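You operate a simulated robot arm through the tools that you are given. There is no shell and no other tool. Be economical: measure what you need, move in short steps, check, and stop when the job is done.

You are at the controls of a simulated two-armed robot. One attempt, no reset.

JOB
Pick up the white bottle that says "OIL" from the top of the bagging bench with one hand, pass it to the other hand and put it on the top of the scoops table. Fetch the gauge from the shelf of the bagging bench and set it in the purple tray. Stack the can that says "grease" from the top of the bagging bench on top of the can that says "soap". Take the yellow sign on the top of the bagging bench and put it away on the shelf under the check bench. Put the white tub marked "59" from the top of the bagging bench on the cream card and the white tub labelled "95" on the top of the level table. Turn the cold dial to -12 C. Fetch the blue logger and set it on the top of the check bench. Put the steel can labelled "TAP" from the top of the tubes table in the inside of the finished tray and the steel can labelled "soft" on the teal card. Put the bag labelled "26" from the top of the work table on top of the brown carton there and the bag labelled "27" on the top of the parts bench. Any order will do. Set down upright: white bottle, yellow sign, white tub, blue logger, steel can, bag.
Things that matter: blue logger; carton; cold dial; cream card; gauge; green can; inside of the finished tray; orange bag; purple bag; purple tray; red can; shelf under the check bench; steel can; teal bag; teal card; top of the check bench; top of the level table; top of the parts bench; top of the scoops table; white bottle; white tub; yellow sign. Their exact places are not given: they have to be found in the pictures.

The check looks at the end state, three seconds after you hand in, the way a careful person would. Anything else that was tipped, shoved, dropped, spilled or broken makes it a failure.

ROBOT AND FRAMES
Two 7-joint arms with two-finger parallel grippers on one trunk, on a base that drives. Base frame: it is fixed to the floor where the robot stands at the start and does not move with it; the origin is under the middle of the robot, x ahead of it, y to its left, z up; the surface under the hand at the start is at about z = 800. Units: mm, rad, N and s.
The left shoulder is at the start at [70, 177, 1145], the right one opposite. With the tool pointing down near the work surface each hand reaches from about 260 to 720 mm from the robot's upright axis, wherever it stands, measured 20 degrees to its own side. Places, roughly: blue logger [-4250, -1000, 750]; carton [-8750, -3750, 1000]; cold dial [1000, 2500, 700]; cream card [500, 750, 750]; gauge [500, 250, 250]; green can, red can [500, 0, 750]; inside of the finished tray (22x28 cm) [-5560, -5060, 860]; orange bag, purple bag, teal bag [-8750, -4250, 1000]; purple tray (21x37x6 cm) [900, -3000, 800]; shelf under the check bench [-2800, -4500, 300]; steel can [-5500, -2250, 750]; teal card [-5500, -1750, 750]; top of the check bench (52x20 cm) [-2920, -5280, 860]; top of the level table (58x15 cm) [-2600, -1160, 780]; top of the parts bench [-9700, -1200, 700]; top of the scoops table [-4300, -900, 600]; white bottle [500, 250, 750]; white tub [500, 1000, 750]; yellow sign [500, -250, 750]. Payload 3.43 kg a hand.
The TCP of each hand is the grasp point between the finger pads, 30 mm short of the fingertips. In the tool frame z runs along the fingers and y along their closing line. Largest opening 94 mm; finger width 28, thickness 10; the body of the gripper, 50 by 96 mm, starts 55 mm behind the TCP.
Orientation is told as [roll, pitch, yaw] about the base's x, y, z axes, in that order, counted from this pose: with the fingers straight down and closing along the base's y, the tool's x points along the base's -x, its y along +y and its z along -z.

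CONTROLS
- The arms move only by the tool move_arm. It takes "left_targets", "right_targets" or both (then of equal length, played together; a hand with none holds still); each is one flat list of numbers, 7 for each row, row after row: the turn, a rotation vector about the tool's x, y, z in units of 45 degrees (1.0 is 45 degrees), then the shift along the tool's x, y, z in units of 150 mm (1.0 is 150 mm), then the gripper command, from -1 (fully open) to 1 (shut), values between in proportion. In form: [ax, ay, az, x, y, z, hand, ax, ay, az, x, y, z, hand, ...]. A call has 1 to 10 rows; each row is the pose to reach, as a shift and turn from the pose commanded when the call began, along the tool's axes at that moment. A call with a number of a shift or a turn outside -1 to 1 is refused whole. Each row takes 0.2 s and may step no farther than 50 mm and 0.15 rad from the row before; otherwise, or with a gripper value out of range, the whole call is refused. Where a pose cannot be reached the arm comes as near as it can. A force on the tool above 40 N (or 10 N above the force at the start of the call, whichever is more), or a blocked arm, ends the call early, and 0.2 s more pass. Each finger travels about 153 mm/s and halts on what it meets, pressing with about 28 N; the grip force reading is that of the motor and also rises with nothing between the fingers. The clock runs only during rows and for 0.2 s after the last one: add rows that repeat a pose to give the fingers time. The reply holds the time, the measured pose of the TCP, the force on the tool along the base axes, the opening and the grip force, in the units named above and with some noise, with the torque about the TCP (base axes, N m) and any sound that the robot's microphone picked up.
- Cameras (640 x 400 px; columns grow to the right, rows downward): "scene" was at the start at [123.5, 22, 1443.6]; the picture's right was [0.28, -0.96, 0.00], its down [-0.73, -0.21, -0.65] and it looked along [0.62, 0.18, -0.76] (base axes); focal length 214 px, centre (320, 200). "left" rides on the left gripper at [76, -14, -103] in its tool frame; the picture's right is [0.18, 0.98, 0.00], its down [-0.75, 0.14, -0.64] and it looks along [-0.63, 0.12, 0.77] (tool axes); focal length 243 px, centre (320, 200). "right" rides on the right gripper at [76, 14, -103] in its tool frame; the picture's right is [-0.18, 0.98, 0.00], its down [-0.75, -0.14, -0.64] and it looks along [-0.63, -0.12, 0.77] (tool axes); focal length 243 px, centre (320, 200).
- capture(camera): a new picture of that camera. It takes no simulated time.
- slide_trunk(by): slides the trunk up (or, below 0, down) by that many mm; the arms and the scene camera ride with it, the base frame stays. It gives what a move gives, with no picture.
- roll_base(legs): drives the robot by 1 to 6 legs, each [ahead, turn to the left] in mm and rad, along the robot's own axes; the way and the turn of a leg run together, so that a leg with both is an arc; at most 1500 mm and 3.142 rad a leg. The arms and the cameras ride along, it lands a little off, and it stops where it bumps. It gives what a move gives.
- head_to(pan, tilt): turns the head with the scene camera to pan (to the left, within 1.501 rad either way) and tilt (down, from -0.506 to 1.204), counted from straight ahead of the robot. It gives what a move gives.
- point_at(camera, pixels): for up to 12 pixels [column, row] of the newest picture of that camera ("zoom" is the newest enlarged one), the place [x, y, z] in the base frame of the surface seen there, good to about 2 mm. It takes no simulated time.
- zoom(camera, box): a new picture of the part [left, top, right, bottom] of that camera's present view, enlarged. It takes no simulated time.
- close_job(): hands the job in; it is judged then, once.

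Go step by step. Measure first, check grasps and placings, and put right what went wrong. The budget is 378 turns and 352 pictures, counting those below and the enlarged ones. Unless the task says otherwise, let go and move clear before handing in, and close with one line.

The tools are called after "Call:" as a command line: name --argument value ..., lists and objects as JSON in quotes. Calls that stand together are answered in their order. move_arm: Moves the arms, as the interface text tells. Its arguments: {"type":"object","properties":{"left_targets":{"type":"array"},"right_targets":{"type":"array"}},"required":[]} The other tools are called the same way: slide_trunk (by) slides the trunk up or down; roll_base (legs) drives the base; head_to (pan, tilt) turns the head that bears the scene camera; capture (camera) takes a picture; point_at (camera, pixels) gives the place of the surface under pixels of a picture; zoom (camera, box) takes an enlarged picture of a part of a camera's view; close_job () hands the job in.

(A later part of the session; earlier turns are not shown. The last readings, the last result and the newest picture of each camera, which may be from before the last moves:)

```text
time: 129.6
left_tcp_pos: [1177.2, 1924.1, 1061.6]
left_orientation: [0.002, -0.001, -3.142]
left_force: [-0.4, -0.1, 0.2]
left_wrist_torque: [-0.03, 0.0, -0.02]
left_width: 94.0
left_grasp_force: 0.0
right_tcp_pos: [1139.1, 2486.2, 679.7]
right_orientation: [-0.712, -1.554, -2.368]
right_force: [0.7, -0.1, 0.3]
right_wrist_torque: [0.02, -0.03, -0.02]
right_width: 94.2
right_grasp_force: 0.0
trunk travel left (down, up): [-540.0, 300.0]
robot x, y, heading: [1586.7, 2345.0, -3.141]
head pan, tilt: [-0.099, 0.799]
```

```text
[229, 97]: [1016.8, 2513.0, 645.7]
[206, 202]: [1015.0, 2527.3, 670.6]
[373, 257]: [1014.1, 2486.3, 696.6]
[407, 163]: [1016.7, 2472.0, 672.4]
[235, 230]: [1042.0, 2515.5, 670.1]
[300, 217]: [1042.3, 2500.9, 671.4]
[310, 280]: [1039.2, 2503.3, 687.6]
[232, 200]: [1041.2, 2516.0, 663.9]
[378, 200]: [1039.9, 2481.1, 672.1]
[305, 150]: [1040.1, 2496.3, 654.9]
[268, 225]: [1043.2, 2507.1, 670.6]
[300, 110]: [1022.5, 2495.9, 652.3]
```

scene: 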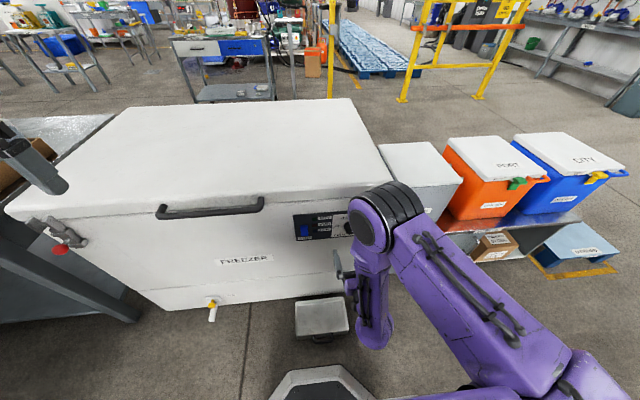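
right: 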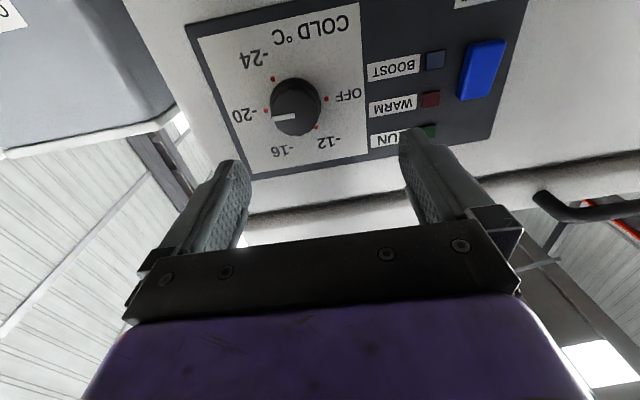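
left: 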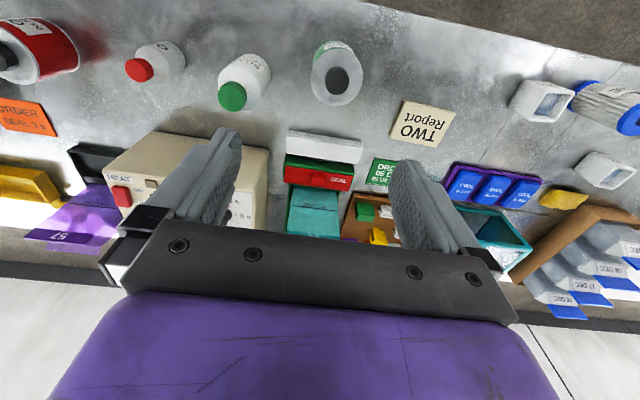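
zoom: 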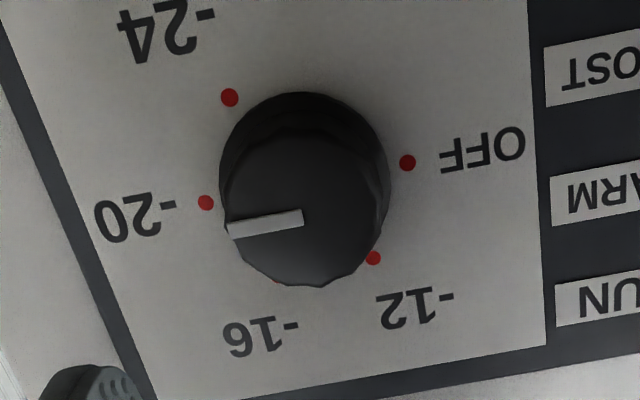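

Dot circle centre is (y 2499.7, z 671) with 60° spacing; pointer at 0°, so -12 needs 120° counterclockwise (negative about the tool's z). First I'll square and centre the hand.

Call:
move_arm --right_targets '[0.078, -0.018, 0, 0.03, -0.045, 0, -1, 0.078, -0.018, 0, 0.058, -0.09, 0, -1, 0.078, -0.018, 0, 0.058, -0.09, 0, -1]'

Call:
zoom --camera "right" --box '[230, 50, 410, 200]'

Call:
point_at --camera "zoom" --pixels '[[300, 180], [320, 200], [340, 220]]'

```text
time: 130.4
left_tcp_pos: [1177.1, 1924.5, 1060.7]
left_orientation: [0.002, 0.001, -3.141]
left_force: [-0.4, 0.4, 0.0]
left_wrist_torque: [-0.04, -0.01, 0.0]
left_width: 93.9
left_grasp_force: 0.1
right_tcp_pos: [1137.4, 2498.4, 670.6]
right_orientation: [-1.695, -1.559, -1.447]
right_force: [-0.1, -0.4, 0.3]
right_wrist_torque: [0.04, -0.01, 0.0]
right_width: 94.2
right_grasp_force: 0.0
trunk travel left (down, up): [-540.0, 300.0]
robot x, y, heading: [1589.6, 2347.2, -3.136]
head pan, tilt: [-0.099, 0.799]
```

```text
2.67 times, centred on (320, 125) of right
```

zoom: 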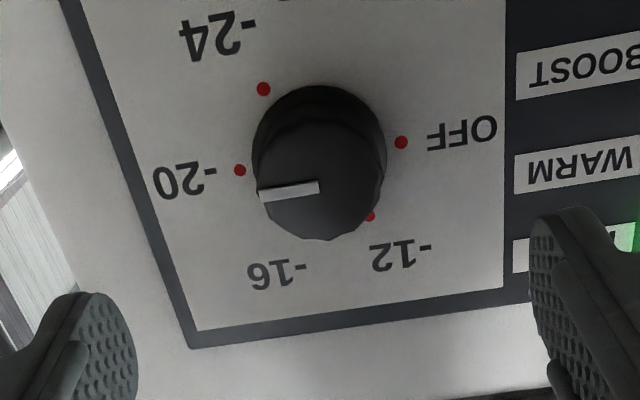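

```text
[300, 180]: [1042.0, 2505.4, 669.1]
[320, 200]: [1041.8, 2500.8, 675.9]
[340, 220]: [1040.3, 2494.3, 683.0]
```

Centred: the knob sits at (320,121) as expected. I'll rotate the open hand +45°, then advance.

Call:
move_arm --right_targets '[0, 0, 0.17, 0, 0, 0, -1, 0, 0, 0.34, 0, 0, 0, -1, 0, 0, 0.51, 0, 0, 0, -1, 0, 0, 0.68, 0, 0, 0, -1, 0, 0, 0.85, 0, 0, 0, -1, 0, 0, 1, 0, 0, 0, -1, 0, 0, 1, 0, 0, 0.2, -1, 0, 0, 1, 0, 0, 0.4, -1, 0, 0, 1, 0, 0, 0.58, -1, 0, 0, 1, 0, 0, 0.58, -1]'

Call:
capture --camera "right"

```text
time: 132.6
left_tcp_pos: [1177.1, 1923.8, 1062.1]
left_orientation: [0.003, 0.0, -3.141]
left_force: [-0.2, 0.3, 0.8]
left_wrist_torque: [0.0, 0.01, -0.01]
left_width: 94.0
left_grasp_force: 0.1
right_tcp_pos: [1050.4, 2497.8, 671.2]
right_orientation: [1.574, -0.798, 1.567]
right_force: [-0.2, -0.9, 0.2]
right_wrist_torque: [0.0, 0.03, 0.0]
right_width: 93.9
right_grasp_force: 0.0
trunk travel left (down, up): [-540.0, 300.0]
robot x, y, heading: [1588.2, 2344.2, -3.139]
head pan, tilt: [-0.099, 0.799]
```

```text
294 pictures are left
```

right: 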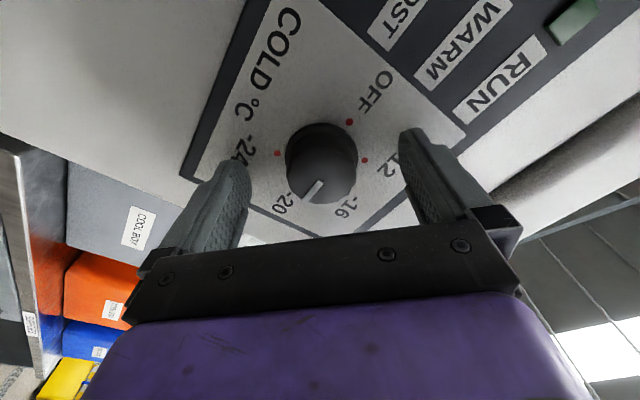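

Call:
move_arm --right_targets '[0, 0, 0, 0, 0, 0, 0, 0, 0, 0, 0, 0, 0, 0.4, 0, 0, 0, 0, 0, 0, 1, 0, 0, 0, 0, 0, 0, 1]'

Call:
move_arm --right_targets '[0, 0, -0.15, 0, 0, 0, 1, 0, 0, -0.3, 0, 0, 0, 1, 0, 0, -0.45, 0, 0, 0, 1, 0, 0, -0.6, 0, 0, 0, 1, 0, 0, -0.75, 0, 0, 0, 1, 0, 0, -0.9, 0, 0, 0, 1, 0, 0, -1, 0, 0, 0, 1]'

Call:
capture --camera "right"

```text
time: 133.6
left_tcp_pos: [1175.4, 1923.4, 1061.3]
left_orientation: [0.001, 0.0, -3.142]
left_force: [0.2, -0.3, 0.2]
left_wrist_torque: [0.01, 0.01, -0.02]
left_width: 94.0
left_grasp_force: 0.1
right_tcp_pos: [1050.3, 2498.5, 671.2]
right_orientation: [1.574, -0.799, 1.57]
right_force: [-3.3, -2.2, 3.2]
right_wrist_torque: [-0.05, -0.28, 0.67]
right_width: 44.0
right_grasp_force: 44.7
trunk travel left (down, up): [-540.0, 300.0]
robot x, y, heading: [1585.6, 2340.6, -3.144]
head pan, tilt: [-0.099, 0.799]
```

```text
time: 135.2
left_tcp_pos: [1175.4, 1923.8, 1061.0]
left_orientation: [0.001, 0.002, -3.142]
left_force: [-0.1, -0.2, -0.6]
left_wrist_torque: [-0.01, -0.03, -0.03]
left_width: 94.1
left_grasp_force: 0.1
right_tcp_pos: [1050.6, 2499.2, 671.1]
right_orientation: [-1.564, -1.556, -1.58]
right_force: [-5.8, -1.6, -4.5]
right_wrist_torque: [0.0, 0.65, -0.01]
right_width: 44.2
right_grasp_force: 45.3
trunk travel left (down, up): [-540.0, 300.0]
robot x, y, heading: [1589.4, 2343.4, -3.136]
head pan, tilt: [-0.099, 0.799]
```

```text
293 pictures are left
```

right: 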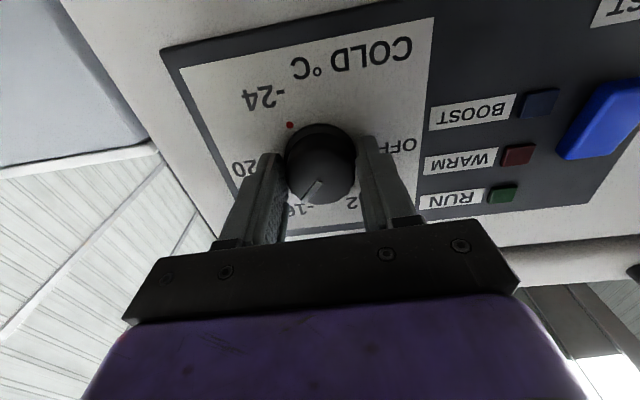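

The dial turned with the hand; the pointer is about 45° on. Turning a further 75°.

Call:
move_arm --right_targets '[0, 0, -0.15, 0, 0, 0, 1, 0, 0, -0.3, 0, 0, 0, 1, 0, 0, -0.45, 0, 0, 0, 1, 0, 0, -0.6, 0, 0, 0, 1, 0, 0, -0.75, 0, 0, 0, 1, 0, 0, -0.9, 0, 0, 0, 1, 0, 0, -1, 0, 0, 0, 1]'

Call:
move_arm --right_targets '[0, 0, -0.15, 0, 0, 0, 1, 0, 0, -0.3, 0, 0, 0, 1, 0, 0, -0.45, 0, 0, 0, 1, 0, 0, -0.6, 0, 0, 0, 1, 0, 0, -0.667, 0, 0, 0, 1]'

Call:
capture --camera "right"

```text
time: 136.8
left_tcp_pos: [1176.2, 1925.4, 1061.6]
left_orientation: [0.004, 0.002, 3.141]
left_force: [-0.3, 0.2, 0.4]
left_wrist_torque: [-0.02, 0.03, 0.01]
left_width: 93.9
left_grasp_force: 0.1
right_tcp_pos: [1050.4, 2500.9, 670.2]
right_orientation: [-1.572, -0.773, -1.572]
right_force: [-6.2, 8.2, -0.4]
right_wrist_torque: [-0.01, 0.35, 0.19]
right_width: 44.0
right_grasp_force: 45.1
trunk travel left (down, up): [-540.0, 300.0]
robot x, y, heading: [1586.7, 2344.2, -3.14]
head pan, tilt: [-0.099, 0.799]
```

```text
time: 138.0
left_tcp_pos: [1177.3, 1926.6, 1062.3]
left_orientation: [0.004, 0.0, 3.142]
left_force: [0.6, 0.1, 0.3]
left_wrist_torque: [0.01, 0.0, 0.01]
left_width: 94.0
left_grasp_force: 0.1
right_tcp_pos: [1050.6, 2499.9, 670.9]
right_orientation: [-1.573, -0.249, -1.572]
right_force: [-6.1, 13.7, 4.8]
right_wrist_torque: [-0.06, 0.38, 0.0]
right_width: 43.9
right_grasp_force: 44.6
trunk travel left (down, up): [-540.0, 300.0]
robot x, y, heading: [1585.5, 2343.6, -3.138]
head pan, tilt: [-0.099, 0.799]
```

```text
292 pictures are left
```

right: 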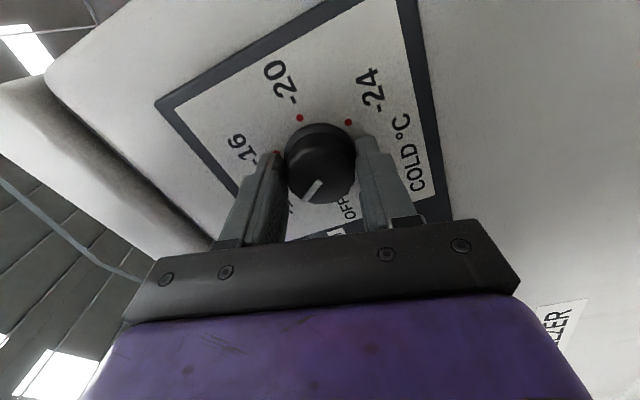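

Call:
move_arm --right_targets '[0, 0, 0, 0, 0, 0, 0, 0, 0, 0, 0, 0, 0, -0.6, 0, 0, 0, 0, 0, 0, -1, 0, 0, 0, 0, 0, -0.3, -1, 0, 0, 0, 0, 0, -0.6, -1]'

Call:
zoom --camera "right" --box '[220, 40, 400, 190]'

Call:
capture --camera "scene"

```text
time: 139.2
left_tcp_pos: [1177.2, 1924.4, 1060.2]
left_orientation: [0.002, 0.0, -3.143]
left_force: [0.8, -0.1, -0.4]
left_wrist_torque: [0.02, 0.03, -0.02]
left_width: 94.0
left_grasp_force: 0.1
right_tcp_pos: [1140.3, 2498.2, 672.2]
right_orientation: [-1.574, -0.252, -1.57]
right_force: [0.0, 0.0, 0.0]
right_wrist_torque: [0.01, 0.03, 0.01]
right_width: 94.0
right_grasp_force: 0.0
trunk travel left (down, up): [-540.0, 300.0]
robot x, y, heading: [1589.4, 2347.0, -3.139]
head pan, tilt: [-0.099, 0.799]
```

```text
2.67 times, centred on (310, 115) of right
```

zoom: 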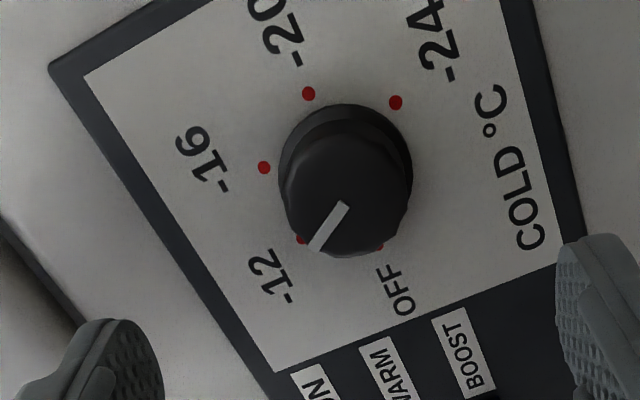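

```text
290 pictures are left
```

scene: 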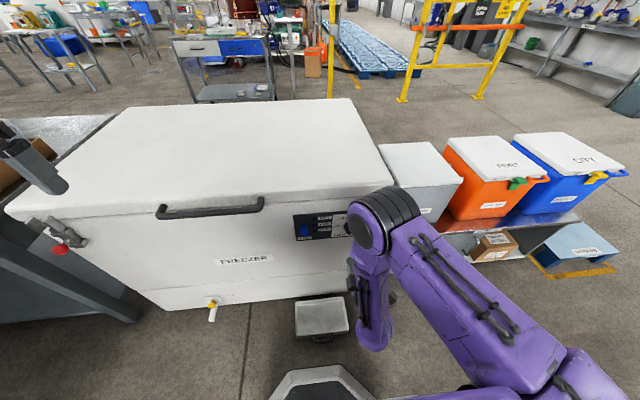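

Call:
point_at --camera "zoom" --pixels '[[340, 208], [315, 245], [300, 240], [263, 168], [308, 94], [330, 222]]'

```text
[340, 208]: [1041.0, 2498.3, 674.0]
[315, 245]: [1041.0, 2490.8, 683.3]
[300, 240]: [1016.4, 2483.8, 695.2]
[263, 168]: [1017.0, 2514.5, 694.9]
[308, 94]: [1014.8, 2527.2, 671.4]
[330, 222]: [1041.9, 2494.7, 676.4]
```

Call:
zoom --camera "right" --box '[290, 75, 350, 145]'

Call:
point_at --camera "zoom" --pixels '[[350, 215], [260, 335], [368, 228], [280, 348], [410, 90], [470, 150], [200, 200], [440, 330], [220, 300]]'

```text
5.71 times, centred on (320, 110) of right
```

zoom: 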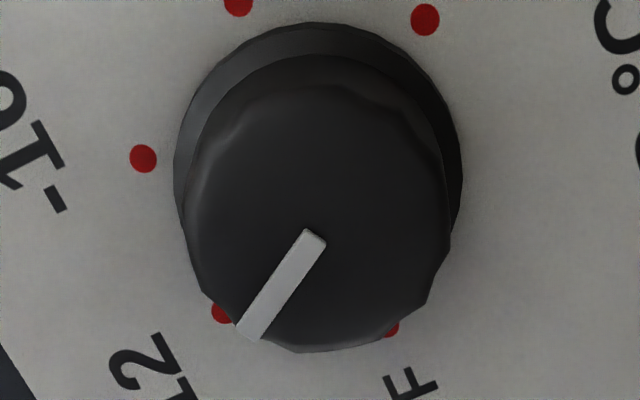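

```text
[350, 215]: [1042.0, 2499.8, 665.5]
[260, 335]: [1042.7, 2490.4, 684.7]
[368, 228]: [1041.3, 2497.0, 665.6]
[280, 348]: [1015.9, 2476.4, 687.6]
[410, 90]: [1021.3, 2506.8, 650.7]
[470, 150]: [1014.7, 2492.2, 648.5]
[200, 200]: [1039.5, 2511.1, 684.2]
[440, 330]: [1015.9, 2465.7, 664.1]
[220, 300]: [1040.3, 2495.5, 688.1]
```

Call:
point_at --camera "zoom" --pixels '[[314, 238], [250, 330], [282, 284], [300, 258], [265, 308]]'

```text
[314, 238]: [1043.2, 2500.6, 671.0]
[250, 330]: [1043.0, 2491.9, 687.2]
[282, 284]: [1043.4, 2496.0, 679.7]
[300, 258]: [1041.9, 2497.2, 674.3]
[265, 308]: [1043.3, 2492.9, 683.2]
```

The pointer lies along 118°, exactly at -12 (117.6°). I'll restore the hand's roll and raise the trunk, then drive back round to the bench front.

Call:
move_arm --right_targets '[0, 0, 0.17, 0, 0, -0.1, -1, 0, 0, 0.34, 0, 0, -0.2, -1, 0, 0, 0.51, 0, 0, -0.2, -1, 0, 0, 0.68, 0, 0, -0.2, -1, 0, 0, 0.85, 0, 0, -0.2, -1, 0, 0, 1, 0, 0, -0.2, -1]'

Call:
slide_trunk --by 200

Call:
roll_base --legs '[[0, -1.571], [1240, 0], [1240, 0], [0, 1.571], [1500, 0], [100, 0]]'

```text
time: 140.6
left_tcp_pos: [1176.5, 1923.3, 1061.7]
left_orientation: [0.001, 0.0, -3.141]
left_force: [0.3, 1.0, 0.2]
left_wrist_torque: [0.03, 0.02, 0.0]
left_width: 94.1
left_grasp_force: 0.1
right_tcp_pos: [1171.2, 2500.8, 671.7]
right_orientation: [-1.572, -1.037, -1.568]
right_force: [0.0, 0.4, -0.4]
right_wrist_torque: [-0.02, 0.0, 0.0]
right_width: 94.2
right_grasp_force: 0.1
trunk travel left (down, up): [-540.0, 300.0]
robot x, y, heading: [1583.1, 2344.9, -3.142]
head pan, tilt: [-0.099, 0.799]
```

```text
time: 142.8
left_tcp_pos: [1178.2, 1924.2, 1260.2]
left_orientation: [0.002, 0.0, -3.142]
left_force: [0.1, 0.1, -0.1]
left_wrist_torque: [-0.02, 0.04, 0.01]
left_width: 94.0
left_grasp_force: 0.0
right_tcp_pos: [1171.4, 2498.7, 871.2]
right_orientation: [-1.574, -1.035, -1.57]
right_force: [-0.6, -0.4, 0.7]
right_wrist_torque: [-0.01, 0.0, 0.01]
right_width: 93.7
right_grasp_force: 0.0
trunk travel left (down, up): [-740.0, 100.0]
robot x, y, heading: [1589.2, 2341.9, -3.14]
head pan, tilt: [-0.099, 0.799]
```

```text
time: 170.4
left_tcp_pos: [-432.1, 4398.3, 1261.6]
left_orientation: [0.003, 0.001, 3.139]
left_force: [-0.4, -0.7, 1.1]
left_wrist_torque: [0.0, -0.02, 0.0]
left_width: 94.2
left_grasp_force: 0.1
right_tcp_pos: [-436.5, 4973.0, 871.7]
right_orientation: [-1.573, -1.034, -1.572]
right_force: [-0.7, 0.5, -0.3]
right_wrist_torque: [0.01, 0.0, 0.02]
right_width: 94.2
right_grasp_force: 0.0
trunk travel left (down, up): [-740.0, 100.0]
robot x, y, heading: [-24.9, 4818.4, 3.14]
head pan, tilt: [-0.099, 0.799]
```

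Route clear so far. I'll finish the hand roll, raise the trunk fully, and drive down to the bench front.

Call:
move_arm --right_targets '[0, 0, 0.17, 0, 0, 0, -1, 0, 0, 0.34, 0, 0, 0, -1, 0, 0, 0.51, 0, 0, 0, -1, 0, 0, 0.667, 0, 0, 0, -1]'

Call:
slide_trunk --by 100

Call:
roll_base --legs '[[0, 1.571], [1500, 0], [1500, 0], [1480, 0]]'

Call:
head_to --pan 0.9 --tilt 0.9

Call:
capture --camera "scene"

```text
time: 171.4
left_tcp_pos: [-431.8, 4397.7, 1262.4]
left_orientation: [0.004, 0.001, 3.138]
left_force: [0.3, -0.1, -0.3]
left_wrist_torque: [-0.05, 0.0, 0.0]
left_width: 94.1
left_grasp_force: 0.0
right_tcp_pos: [-435.7, 4972.7, 871.5]
right_orientation: [-1.726, -1.56, -1.419]
right_force: [0.6, -0.5, 0.8]
right_wrist_torque: [0.0, 0.0, 0.03]
right_width: 94.1
right_grasp_force: 0.1
trunk travel left (down, up): [-740.0, 100.0]
robot x, y, heading: [-19.5, 4816.3, 3.133]
head pan, tilt: [-0.099, 0.799]
```

```text
time: 172.7
left_tcp_pos: [-433.6, 4397.7, 1360.1]
left_orientation: [0.001, 0.0, 3.137]
left_force: [0.6, 0.0, 0.4]
left_wrist_torque: [0.0, 0.0, -0.01]
left_width: 94.1
left_grasp_force: 0.0
right_tcp_pos: [-437.9, 4974.2, 971.4]
right_orientation: [-1.649, -1.56, -1.496]
right_force: [-0.8, -0.7, 0.6]
right_wrist_torque: [-0.03, -0.02, -0.01]
right_width: 93.9
right_grasp_force: 0.0
trunk travel left (down, up): [-840.0, 0.0]
robot x, y, heading: [-20.7, 4816.8, 3.138]
head pan, tilt: [-0.099, 0.799]
```

```text
time: 197.9
left_tcp_pos: [390.8, -73.6, 1361.2]
left_orientation: [0.001, 0.0, -1.566]
left_force: [0.1, -1.2, -0.4]
left_wrist_torque: [-0.02, -0.01, -0.06]
left_width: 94.1
left_grasp_force: 0.1
right_tcp_pos: [-184.4, -83.1, 972.0]
right_orientation: [-1.689, -1.559, 0.122]
right_force: [0.9, 0.1, -1.1]
right_wrist_torque: [0.01, 0.02, -0.01]
right_width: 93.9
right_grasp_force: 0.0
trunk travel left (down, up): [-840.0, 0.0]
robot x, y, heading: [-32.1, 333.7, -1.563]
head pan, tilt: [-0.099, 0.799]
```

```text
time: 199.2
left_tcp_pos: [389.5, -74.4, 1361.9]
left_orientation: [0.001, 0.001, -1.566]
left_force: [0.4, -0.3, -0.9]
left_wrist_torque: [0.0, 0.02, -0.01]
left_width: 94.2
left_grasp_force: 0.1
right_tcp_pos: [-185.8, -83.2, 971.6]
right_orientation: [-1.656, -1.557, 0.086]
right_force: [1.0, -0.2, 0.0]
right_wrist_torque: [0.04, -0.03, 0.04]
right_width: 94.0
right_grasp_force: 0.1
trunk travel left (down, up): [-840.0, 0.0]
robot x, y, heading: [-31.5, 333.2, -1.562]
head pan, tilt: [0.901, 0.901]
```

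```text
288 pictures are left
```

scene: 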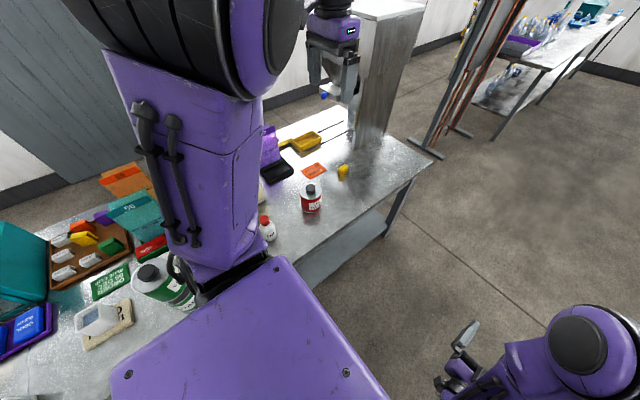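

I'll turn partway, back off from the bench, face it, and lower the trunk to see the shelf.

Call:
roll_base --legs '[[0, 1.31], [-450, 0], [0, 0.25]]'

Call:
slide_trunk --by -500

Call:
head_to --pan -0.1 --tilt 0.6

Call:
capture --camera "scene"

Call:
capture --camera "right"

```text
time: 205.9
left_tcp_pos: [-44.8, 863.8, 1362.0]
left_orientation: [0.002, -0.001, -0.02]
left_force: [0.2, 0.3, -0.2]
left_wrist_torque: [0.0, -0.02, 0.02]
left_width: 94.3
left_grasp_force: 0.0
right_tcp_pos: [-50.7, 289.6, 971.8]
right_orientation: [-1.647, -1.559, 1.63]
right_force: [-0.3, -0.1, 0.0]
right_wrist_torque: [0.02, 0.01, 0.04]
right_width: 93.8
right_grasp_force: 0.1
trunk travel left (down, up): [-840.0, 0.0]
robot x, y, heading: [-462.1, 454.6, -0.018]
head pan, tilt: [0.901, 0.901]
```

```text
refused: -500 is not a number from -400 to 400
```

```text
time: 207.2
left_tcp_pos: [-45.9, 864.7, 1360.8]
left_orientation: [0.001, -0.001, -0.019]
left_force: [0.8, 0.5, 0.5]
left_wrist_torque: [-0.01, -0.01, -0.01]
left_width: 93.9
left_grasp_force: 0.1
right_tcp_pos: [-50.4, 289.8, 971.2]
right_orientation: [-1.638, -1.558, 1.617]
right_force: [-0.2, 0.0, -0.4]
right_wrist_torque: [0.0, -0.01, 0.03]
right_width: 94.1
right_grasp_force: 0.2
trunk travel left (down, up): [-840.0, 0.0]
robot x, y, heading: [-463.9, 457.7, -0.018]
head pan, tilt: [-0.099, 0.6]
```

```text
287 pictures are left
```

scene: 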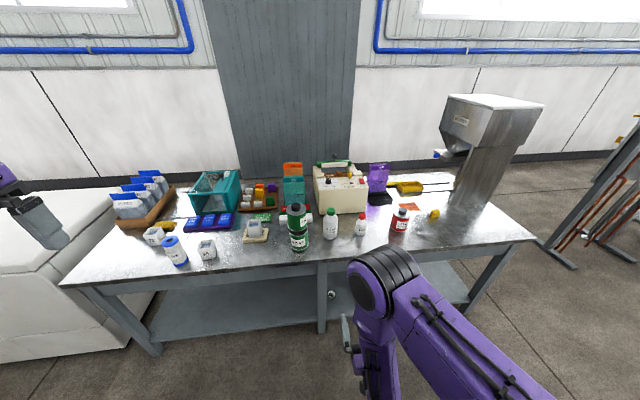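

```text
286 pictures are left
```

right: 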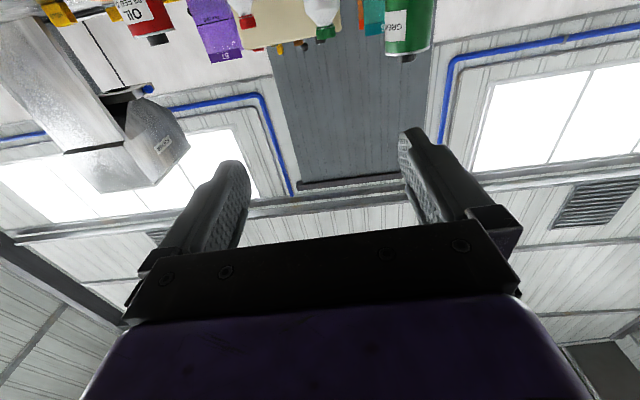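

Call:
zoom --camera "scene" --box '[295, 255, 375, 345]'

Call:
point_at --camera "zoom" --pixels '[[308, 180], [290, 165], [325, 180], [305, 200], [240, 180], [280, 60], [260, 330], [220, 200], [345, 240], [370, 150], [300, 165]]'

```text
4.44 times, centred on (335, 300) of scene
```

zoom: 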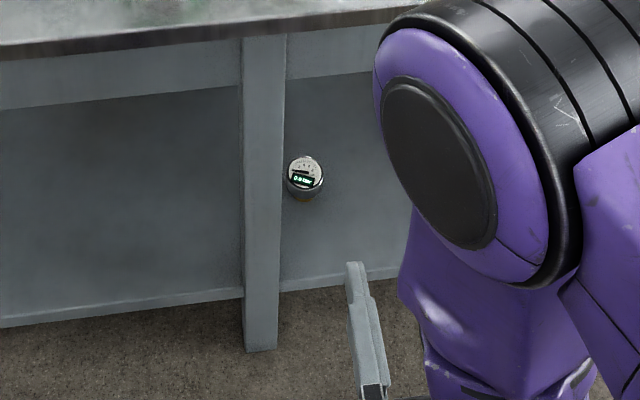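

```text
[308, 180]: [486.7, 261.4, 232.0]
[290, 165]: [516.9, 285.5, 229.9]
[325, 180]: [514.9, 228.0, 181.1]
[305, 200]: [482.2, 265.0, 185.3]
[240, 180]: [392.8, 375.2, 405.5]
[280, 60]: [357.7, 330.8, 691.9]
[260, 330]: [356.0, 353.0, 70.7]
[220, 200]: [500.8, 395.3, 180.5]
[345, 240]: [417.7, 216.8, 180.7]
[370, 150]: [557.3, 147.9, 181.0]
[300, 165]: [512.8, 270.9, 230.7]
```

The gauge is a short cylinder near (500,265), top z≈232, shelf at 181. I'll pitch the right hand to 45° down and tuck the left hand back before lowering.

Call:
move_arm --left_targets '[0, 0, 0, 0.16, 0, 0, -1, 0, 0, 0, 0.33, 0, 0, -1, 0, 0, 0, 0.5, 0, 0, -1, 0, 0, 0, 0.66, 0, 0, -1, 0, 0, 0, 0.83, 0, 0, -1, 0, 0, 0, 0.95, 0, 0, -1]' --right_targets '[0, 0.16, 0, 0, 0, 0, -0.7, 0, 0.33, 0, 0, 0, 0, -0.7, 0, 0.5, 0, 0, 0, 0, -0.7, 0, 0.66, 0, 0, 0, 0, -0.7, 0, 0.83, 0, 0, 0, 0, -0.7, 0, 0.98, 0, 0, 0, 0, -0.7]'

Call:
slide_trunk --by -400

Call:
slide_trunk --by -280

Call:
capture --camera "right"

Call:
capture --camera "scene"

```text
time: 208.6
left_tcp_pos: [-167.1, 900.5, 1361.6]
left_orientation: [-0.008, -0.001, -0.017]
left_force: [0.2, -0.5, -0.3]
left_wrist_torque: [-0.01, -0.02, -0.02]
left_width: 93.9
left_grasp_force: 0.1
left hand out of reach, approached as far as the arm can: row 4, 5, 6
right_tcp_pos: [-51.9, 289.1, 971.7]
right_orientation: [-0.017, -0.802, -0.009]
right_force: [-0.7, 0.1, 1.1]
right_wrist_torque: [0.01, -0.01, 0.0]
right_width: 79.9
right_grasp_force: 0.2
trunk travel left (down, up): [-840.0, 0.0]
robot x, y, heading: [-464.1, 454.7, -0.018]
head pan, tilt: [-0.099, 0.6]
```

```text
time: 212.4
left_tcp_pos: [-167.4, 899.7, 960.2]
left_orientation: [-0.01, 0.0, -0.018]
left_force: [-1.0, 0.4, 0.2]
left_wrist_torque: [0.03, 0.0, -0.02]
left_width: 94.0
left_grasp_force: 0.1
right_tcp_pos: [-50.3, 290.8, 570.3]
right_orientation: [-0.017, -0.804, -0.007]
right_force: [0.4, -0.1, -0.3]
right_wrist_torque: [0.0, 0.02, 0.0]
right_width: 79.8
right_grasp_force: 0.1
trunk travel left (down, up): [-440.0, 400.0]
robot x, y, heading: [-465.7, 453.6, -0.016]
head pan, tilt: [-0.099, 0.6]
```

```text
time: 215.3
left_tcp_pos: [-165.6, 900.1, 680.6]
left_orientation: [-0.01, 0.001, -0.018]
left_force: [-0.1, -0.1, 0.9]
left_wrist_torque: [-0.03, -0.02, 0.01]
left_width: 94.1
left_grasp_force: 0.1
right_tcp_pos: [-49.9, 289.4, 292.4]
right_orientation: [-0.017, -0.802, -0.008]
right_force: [0.0, -0.9, 0.2]
right_wrist_torque: [0.01, 0.01, -0.03]
right_width: 80.2
right_grasp_force: 0.1
trunk travel left (down, up): [-160.0, 680.0]
robot x, y, heading: [-460.0, 450.8, -0.014]
head pan, tilt: [-0.099, 0.6]
```

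```text
284 pictures are left
```

right: 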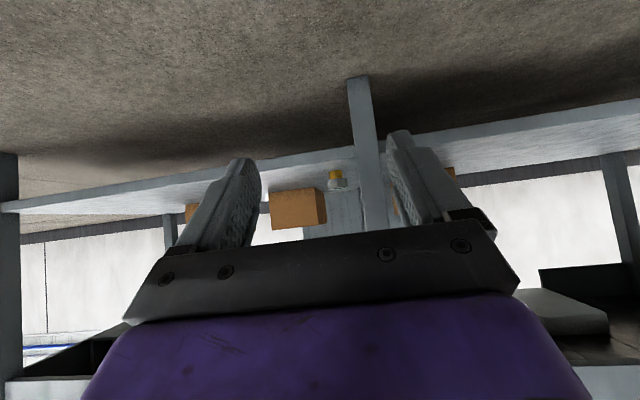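

```text
283 pictures are left
```

scene: 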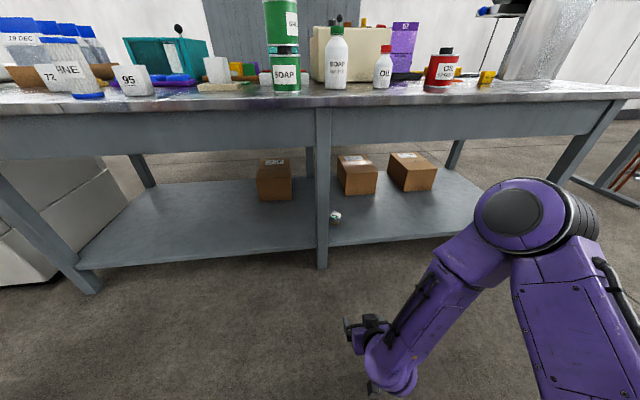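

Call:
zoom --camera "scene" --box '[305, 190, 365, 240]'

Call:
point_at --camera "zoom" --pixels '[[350, 180], [280, 215], [370, 220], [320, 200], [325, 265], [320, 160], [120, 300], [450, 340], [100, 200]]'

Call:
point_at --camera "scene" --pixels '[[322, 130], [400, 130], [250, 145], [322, 262]]'

```text
8.00 times, centred on (335, 215) of scene
```

zoom: 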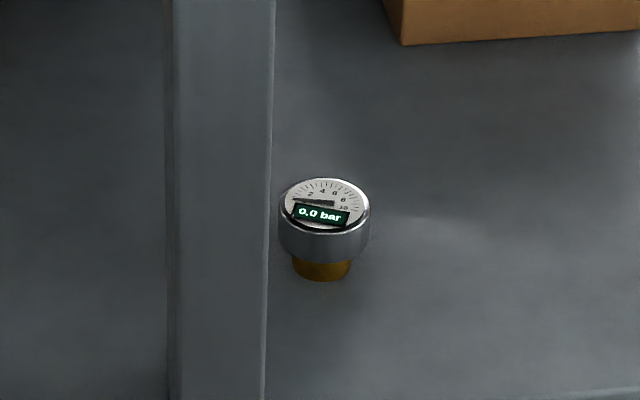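

```text
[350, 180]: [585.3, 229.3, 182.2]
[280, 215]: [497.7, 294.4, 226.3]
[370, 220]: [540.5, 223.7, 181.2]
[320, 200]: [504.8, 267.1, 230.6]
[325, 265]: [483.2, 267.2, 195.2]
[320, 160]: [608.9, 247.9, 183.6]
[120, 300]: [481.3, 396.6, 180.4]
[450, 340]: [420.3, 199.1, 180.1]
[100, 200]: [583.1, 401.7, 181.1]
```

```text
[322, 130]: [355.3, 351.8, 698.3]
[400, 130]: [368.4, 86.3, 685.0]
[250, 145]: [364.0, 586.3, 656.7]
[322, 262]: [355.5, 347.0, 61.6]
```

Call:
point_at --camera "scene" --pixels '[[510, 215], [520, 182], [475, 200], [410, 300], [375, 330], [480, 240]]'

Call:
move_arm --right_targets '[0, 0, 0, 0, -0.08, 0, -0.7, 0, 0, 0, 0, -0.155, 0, -0.7, 0, 0, 0, 0, -0.155, 0, -0.7]'

```text
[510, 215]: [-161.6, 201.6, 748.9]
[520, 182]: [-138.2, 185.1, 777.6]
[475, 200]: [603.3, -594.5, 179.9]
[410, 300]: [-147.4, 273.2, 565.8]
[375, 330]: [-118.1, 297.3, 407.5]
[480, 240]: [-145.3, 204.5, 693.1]
```

```text
time: 216.1
left_tcp_pos: [-166.3, 901.2, 681.4]
left_orientation: [-0.01, 0.0, -0.016]
left_force: [0.1, 0.7, 0.2]
left_wrist_torque: [0.02, -0.01, 0.01]
left_width: 93.9
left_grasp_force: 0.0
right_tcp_pos: [-49.8, 267.7, 290.5]
right_orientation: [-0.018, -0.8, -0.007]
right_force: [-0.5, -0.7, 0.7]
right_wrist_torque: [0.03, 0.02, -0.02]
right_width: 79.9
right_grasp_force: 0.1
trunk travel left (down, up): [-160.0, 680.0]
robot x, y, heading: [-464.8, 452.8, -0.016]
head pan, tilt: [-0.099, 0.6]
```

The elbow (x≈-120, z≈750) would meet the bench edge if I drove all the way, so I'll drive 300 mm and extend the arm for the rest.

Call:
roll_base --legs '[[300, 0.016]]'

Call:
move_arm --right_targets '[0, 0, 0, -0.2, 0, 0.2, -0.7, 0, 0, 0, -0.4, 0, 0.4, -0.7, 0, 0, 0, -0.6, 0, 0.6, -0.7, 0, 0, 0, -0.7, 0, 0.7, -0.7]'

Call:
capture --camera "scene"

Call:
capture --camera "right"

```text
time: 218.1
left_tcp_pos: [127.3, 901.0, 681.1]
left_orientation: [-0.01, 0.0, 0.002]
left_force: [0.7, 0.5, -0.2]
left_wrist_torque: [0.0, 0.04, 0.02]
left_width: 93.8
left_grasp_force: 0.1
right_tcp_pos: [253.2, 271.3, 291.8]
right_orientation: [-0.017, -0.801, 0.008]
right_force: [-0.3, -0.8, 0.4]
right_wrist_torque: [0.03, -0.03, 0.0]
right_width: 79.9
right_grasp_force: 0.0
trunk travel left (down, up): [-160.0, 680.0]
robot x, y, heading: [-163.8, 447.9, -0.001]
head pan, tilt: [-0.099, 0.6]
```

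```text
time: 218.8
left_tcp_pos: [127.4, 903.0, 680.1]
left_orientation: [-0.013, 0.003, -0.004]
left_force: [0.1, -0.3, -0.8]
left_wrist_torque: [0.03, 0.06, 0.0]
left_width: 94.2
left_grasp_force: 0.0
right_tcp_pos: [346.2, 273.1, 290.6]
right_orientation: [-0.017, -0.783, 0.023]
right_force: [-2.7, -0.2, 0.5]
right_wrist_torque: [-0.02, -0.01, 0.13]
right_width: 79.7
right_grasp_force: 0.1
trunk travel left (down, up): [-160.0, 680.0]
robot x, y, heading: [-161.1, 446.7, -0.002]
head pan, tilt: [-0.099, 0.6]
stopped in row 3 (right hand): the force on the tool passed its limit at 77 N (the readings are from after the stop); the commanded pose is now the measured one
```

```text
281 pictures are left
```

scene: 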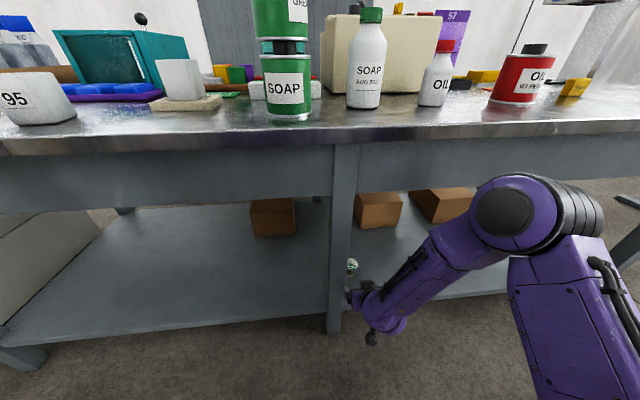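

```text
280 pictures are left
```

right: 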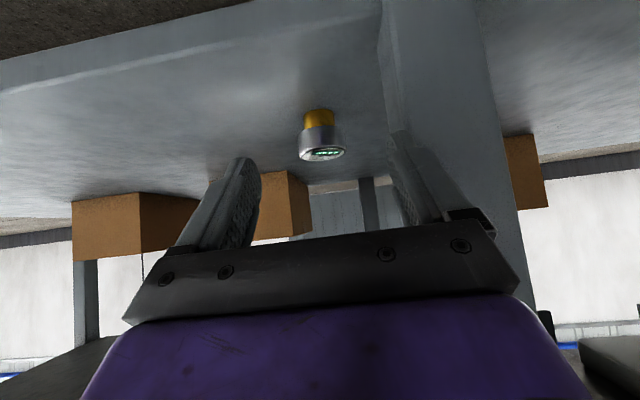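

The left finger met the bench leg (y≈325). I'll back off, swing right and approach with the hand yawed about 0.3 rad.

Call:
move_arm --right_targets '[0, 0, 0, 0.14, 0, -0.14, -0.6, 0, 0, 0, 0.28, 0, -0.28, -0.6, 0, 0, 0, 0.28, -0.16, -0.28, -0.6, -0.13, 0, -0.13, 0.28, -0.32, -0.28, -0.6, -0.27, 0, -0.27, 0.28, -0.49, -0.28, -0.6, -0.27, 0, -0.27, 0.28, -0.49, -0.28, -0.6]'

Call:
capture --camera "right"

```text
refused: row 5 steps farther than a row can; nothing moved
```

```text
279 pictures are left
```

right: 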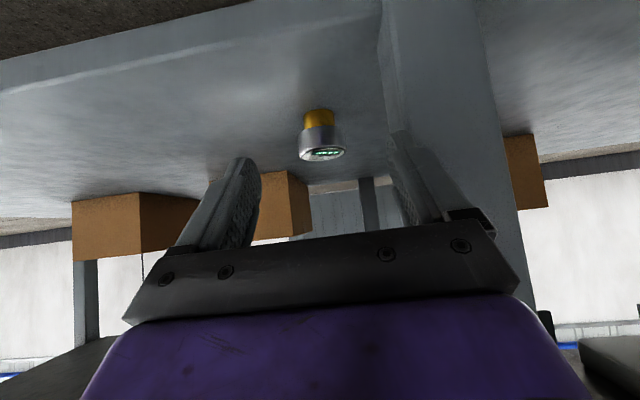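

Call:
move_arm --right_targets '[0, 0, 0, 0.14, 0, -0.14, -0.6, 0, 0, 0, 0.28, 0, -0.28, -0.6, 0, 0, 0, 0.28, -0.16, -0.28, -0.6, -0.09, 0, -0.09, 0.28, -0.32, -0.28, -0.6, -0.18, 0, -0.18, 0.28, -0.49, -0.28, -0.6, -0.27, 0, -0.27, 0.28, -0.49, -0.28, -0.6, -0.27, 0, -0.27, 0.28, -0.49, -0.28, -0.6]'

Call:
capture --camera "right"

```text
time: 220.4
left_tcp_pos: [128.4, 901.9, 681.9]
left_orientation: [-0.012, 0.002, -0.002]
left_force: [-0.5, 0.6, -0.5]
left_wrist_torque: [0.0, -0.01, 0.0]
left_width: 94.1
left_grasp_force: 0.0
right_tcp_pos: [287.8, 199.4, 290.6]
right_orientation: [-0.018, -0.783, 0.321]
right_force: [0.4, -0.5, 0.4]
right_wrist_torque: [-0.03, -0.02, 0.01]
right_width: 75.5
right_grasp_force: 0.0
trunk travel left (down, up): [-160.0, 680.0]
robot x, y, heading: [-161.2, 447.4, -0.007]
head pan, tilt: [-0.099, 0.6]
```

```text
278 pictures are left
```

right: 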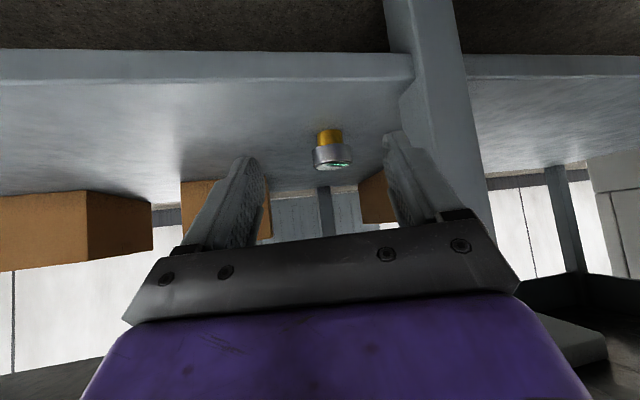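

Call:
point_at --camera "right" --pixels '[[318, 158], [349, 158], [333, 150], [333, 166], [330, 135], [408, 110], [410, 60], [250, 75]]'

Call:
slide_trunk --by -70

```text
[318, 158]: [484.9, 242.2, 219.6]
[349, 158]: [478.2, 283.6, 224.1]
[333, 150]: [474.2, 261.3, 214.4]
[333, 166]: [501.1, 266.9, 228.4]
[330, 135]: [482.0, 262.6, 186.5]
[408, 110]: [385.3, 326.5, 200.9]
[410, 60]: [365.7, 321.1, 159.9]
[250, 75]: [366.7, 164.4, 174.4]
```

```text
time: 221.5
left_tcp_pos: [127.5, 904.0, 610.0]
left_orientation: [-0.013, 0.0, -0.002]
left_force: [-0.1, 0.7, 1.2]
left_wrist_torque: [-0.02, 0.0, -0.02]
left_width: 93.9
left_grasp_force: 0.1
right_tcp_pos: [288.3, 198.9, 220.7]
right_orientation: [-0.017, -0.782, 0.321]
right_force: [0.1, -0.3, 0.2]
right_wrist_torque: [0.01, 0.03, -0.03]
right_width: 75.2
right_grasp_force: 0.1
trunk travel left (down, up): [-90.0, 750.0]
robot x, y, heading: [-160.2, 452.7, -0.003]
head pan, tilt: [-0.099, 0.6]
```

Call:
move_arm --right_targets '[0, 0, 0, -0.18, 0, 0.18, -0.6, 0, 0, 0, -0.36, -0.01, 0.36, -0.6, 0, 0, 0, -0.54, -0.01, 0.54, -0.6, 0, 0, 0, -0.54, -0.01, 0.54, -0.6]'

Call:
capture --camera "right"

Call:
capture --camera "scene"

```text
time: 222.5
left_tcp_pos: [127.5, 902.8, 610.0]
left_orientation: [-0.013, 0.001, -0.003]
left_force: [0.2, -0.5, -0.1]
left_wrist_torque: [-0.03, -0.01, -0.01]
left_width: 94.0
left_grasp_force: 0.0
right_tcp_pos: [397.7, 232.1, 220.6]
right_orientation: [-0.017, -0.783, 0.32]
right_force: [-0.3, -0.2, -0.3]
right_wrist_torque: [-0.02, 0.0, 0.02]
right_width: 75.1
right_grasp_force: 0.0
trunk travel left (down, up): [-90.0, 750.0]
robot x, y, heading: [-164.0, 451.7, 0.002]
head pan, tilt: [-0.099, 0.6]
```

```text
277 pictures are left
```

right: 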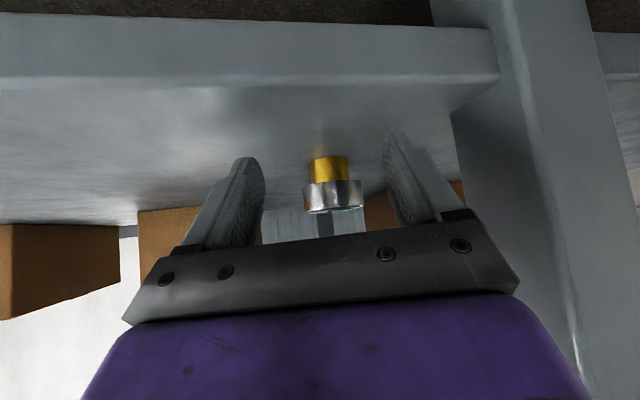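

```text
276 pictures are left
```

scene: 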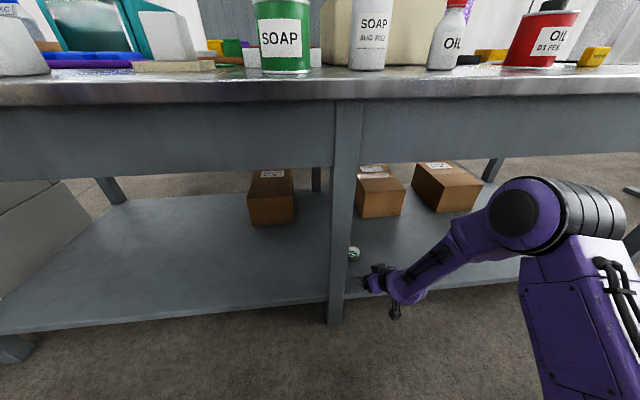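

Call:
move_arm --right_targets '[0, 0, 0, -0.17, 0, 0.17, -0.6, 0, 0, 0, -0.34, 0, 0.34, -0.6, 0, 0, 0, -0.5, 0, 0.5, -0.6, 0, 0, 0, -0.5, 0, 0.5, -0.6]'

Call:
capture --camera "right"

```text
time: 223.5
left_tcp_pos: [128.0, 901.8, 610.6]
left_orientation: [-0.013, 0.003, -0.002]
left_force: [-0.1, -1.3, 0.4]
left_wrist_torque: [0.02, 0.0, 0.04]
left_width: 93.7
left_grasp_force: 0.0
right_tcp_pos: [498.4, 264.4, 220.6]
right_orientation: [-0.017, -0.782, 0.322]
right_force: [0.5, -0.7, 0.1]
right_wrist_torque: [0.01, -0.01, 0.01]
right_width: 75.1
right_grasp_force: 0.1
trunk travel left (down, up): [-90.0, 750.0]
robot x, y, heading: [-161.3, 451.4, -0.003]
head pan, tilt: [-0.099, 0.6]
```

```text
275 pictures are left
```

right: 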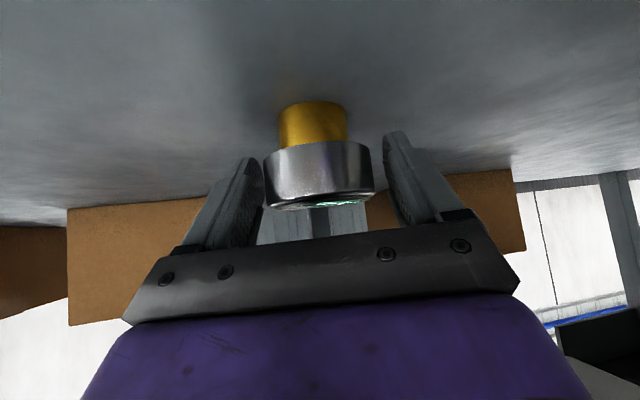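

The gauge's disc sits between the pads. Closing, then lifting by the trunk.

Call:
move_arm --right_targets '[0, 0, 0, 0, 0, 0, -0.2, 0, 0, 0, 0, 0, 0, 0.2, 0, 0, 0, 0, 0, 0, 1, 0, 0, 0, 0, 0, 0, 1]'

Call:
slide_trunk --by 60

Call:
capture --camera "right"

```text
time: 224.5
left_tcp_pos: [128.3, 903.2, 610.2]
left_orientation: [-0.012, 0.0, -0.001]
left_force: [-0.6, -0.1, -0.6]
left_wrist_torque: [0.02, -0.02, 0.0]
left_width: 94.0
left_grasp_force: 0.0
right_tcp_pos: [498.9, 264.2, 220.8]
right_orientation: [-0.018, -0.781, 0.322]
right_force: [1.2, -0.1, 0.1]
right_wrist_torque: [0.05, 0.01, -0.02]
right_width: 60.2
right_grasp_force: 27.8
trunk travel left (down, up): [-90.0, 750.0]
robot x, y, heading: [-163.4, 445.6, -0.001]
head pan, tilt: [-0.099, 0.6]
```

```text
time: 225.5
left_tcp_pos: [128.1, 901.8, 669.7]
left_orientation: [-0.013, 0.003, -0.002]
left_force: [-0.2, -0.1, -0.5]
left_wrist_torque: [0.04, 0.01, 0.03]
left_width: 93.9
left_grasp_force: 0.0
right_tcp_pos: [498.9, 265.0, 280.2]
right_orientation: [-0.017, -0.781, 0.321]
right_force: [-0.8, -1.0, -2.5]
right_wrist_torque: [0.01, 0.0, -0.01]
right_width: 60.5
right_grasp_force: 27.9
trunk travel left (down, up): [-150.0, 690.0]
robot x, y, heading: [-162.0, 449.2, -0.003]
head pan, tilt: [-0.099, 0.6]
```

```text
274 pictures are left
```

right: 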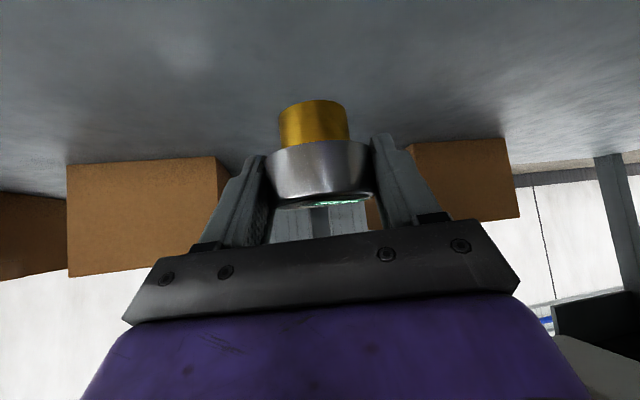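

The gauge is held (60 mm, upright). Retracting along the approach line.

Call:
move_arm --right_targets '[0, 0, 0, 0.2, 0, -0.2, 1, 0, 0, 0, 0.4, 0, -0.4, 1, 0, 0, 0, 0.6, 0, -0.6, 1, 0, 0, 0, 0.8, 0, -0.8, 1, 0, 0, 0, 1, 0, -1, 1]'

Call:
roll_base --legs '[[-450, 0]]'

Call:
slide_trunk --by 400

Call:
slide_trunk --by 290

Call:
capture --camera "scene"

```text
time: 226.7
left_tcp_pos: [128.6, 903.0, 670.8]
left_orientation: [-0.011, 0.003, -0.001]
left_force: [-0.2, -0.5, -0.4]
left_wrist_torque: [0.03, 0.02, 0.0]
left_width: 94.0
left_grasp_force: 0.0
right_tcp_pos: [296.3, 200.6, 280.8]
right_orientation: [-0.018, -0.782, 0.321]
right_force: [-0.3, -0.6, -2.4]
right_wrist_torque: [0.0, 0.0, 0.0]
right_width: 60.3
right_grasp_force: 27.7
trunk travel left (down, up): [-150.0, 690.0]
robot x, y, heading: [-168.0, 446.6, 0.002]
head pan, tilt: [-0.099, 0.6]
```

```text
time: 229.4
left_tcp_pos: [-320.3, 903.9, 671.6]
left_orientation: [-0.013, 0.001, -0.006]
left_force: [-0.5, -0.2, -1.4]
left_wrist_torque: [-0.02, 0.04, 0.0]
left_width: 93.8
left_grasp_force: 0.0
right_tcp_pos: [-153.0, 202.4, 282.3]
right_orientation: [-0.019, -0.782, 0.318]
right_force: [-0.4, 0.2, -2.3]
right_wrist_torque: [0.03, 0.01, 0.0]
right_width: 60.3
right_grasp_force: 27.6
trunk travel left (down, up): [-150.0, 690.0]
robot x, y, heading: [-613.2, 452.8, -0.004]
head pan, tilt: [-0.099, 0.6]
```

```text
time: 233.3
left_tcp_pos: [-320.7, 904.4, 1070.5]
left_orientation: [-0.013, 0.002, -0.006]
left_force: [0.5, 0.3, -0.2]
left_wrist_torque: [0.01, 0.03, 0.01]
left_width: 93.9
left_grasp_force: 0.0
right_tcp_pos: [-152.7, 200.6, 681.1]
right_orientation: [-0.017, -0.783, 0.32]
right_force: [-0.2, -0.4, -1.4]
right_wrist_torque: [0.02, 0.04, -0.01]
right_width: 60.3
right_grasp_force: 27.8
trunk travel left (down, up): [-550.0, 290.0]
robot x, y, heading: [-610.7, 452.2, -0.005]
head pan, tilt: [-0.099, 0.6]
```

```text
time: 236.2
left_tcp_pos: [-320.9, 904.0, 1360.1]
left_orientation: [-0.012, 0.002, -0.005]
left_force: [0.0, 0.0, -0.7]
left_wrist_torque: [0.02, 0.01, 0.02]
left_width: 94.0
left_grasp_force: 0.1
right_tcp_pos: [-153.3, 202.5, 972.3]
right_orientation: [-0.017, -0.782, 0.319]
right_force: [-0.5, 0.2, -2.3]
right_wrist_torque: [0.01, 0.02, 0.02]
right_width: 60.2
right_grasp_force: 28.0
trunk travel left (down, up): [-840.0, 0.0]
robot x, y, heading: [-615.3, 454.4, -0.001]
head pan, tilt: [-0.099, 0.6]
```

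```text
273 pictures are left
```

scene: 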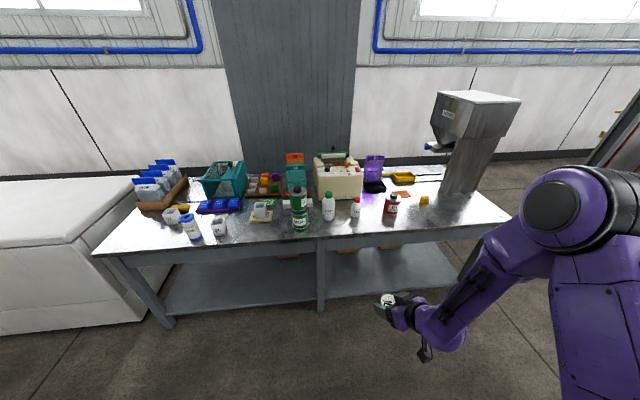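

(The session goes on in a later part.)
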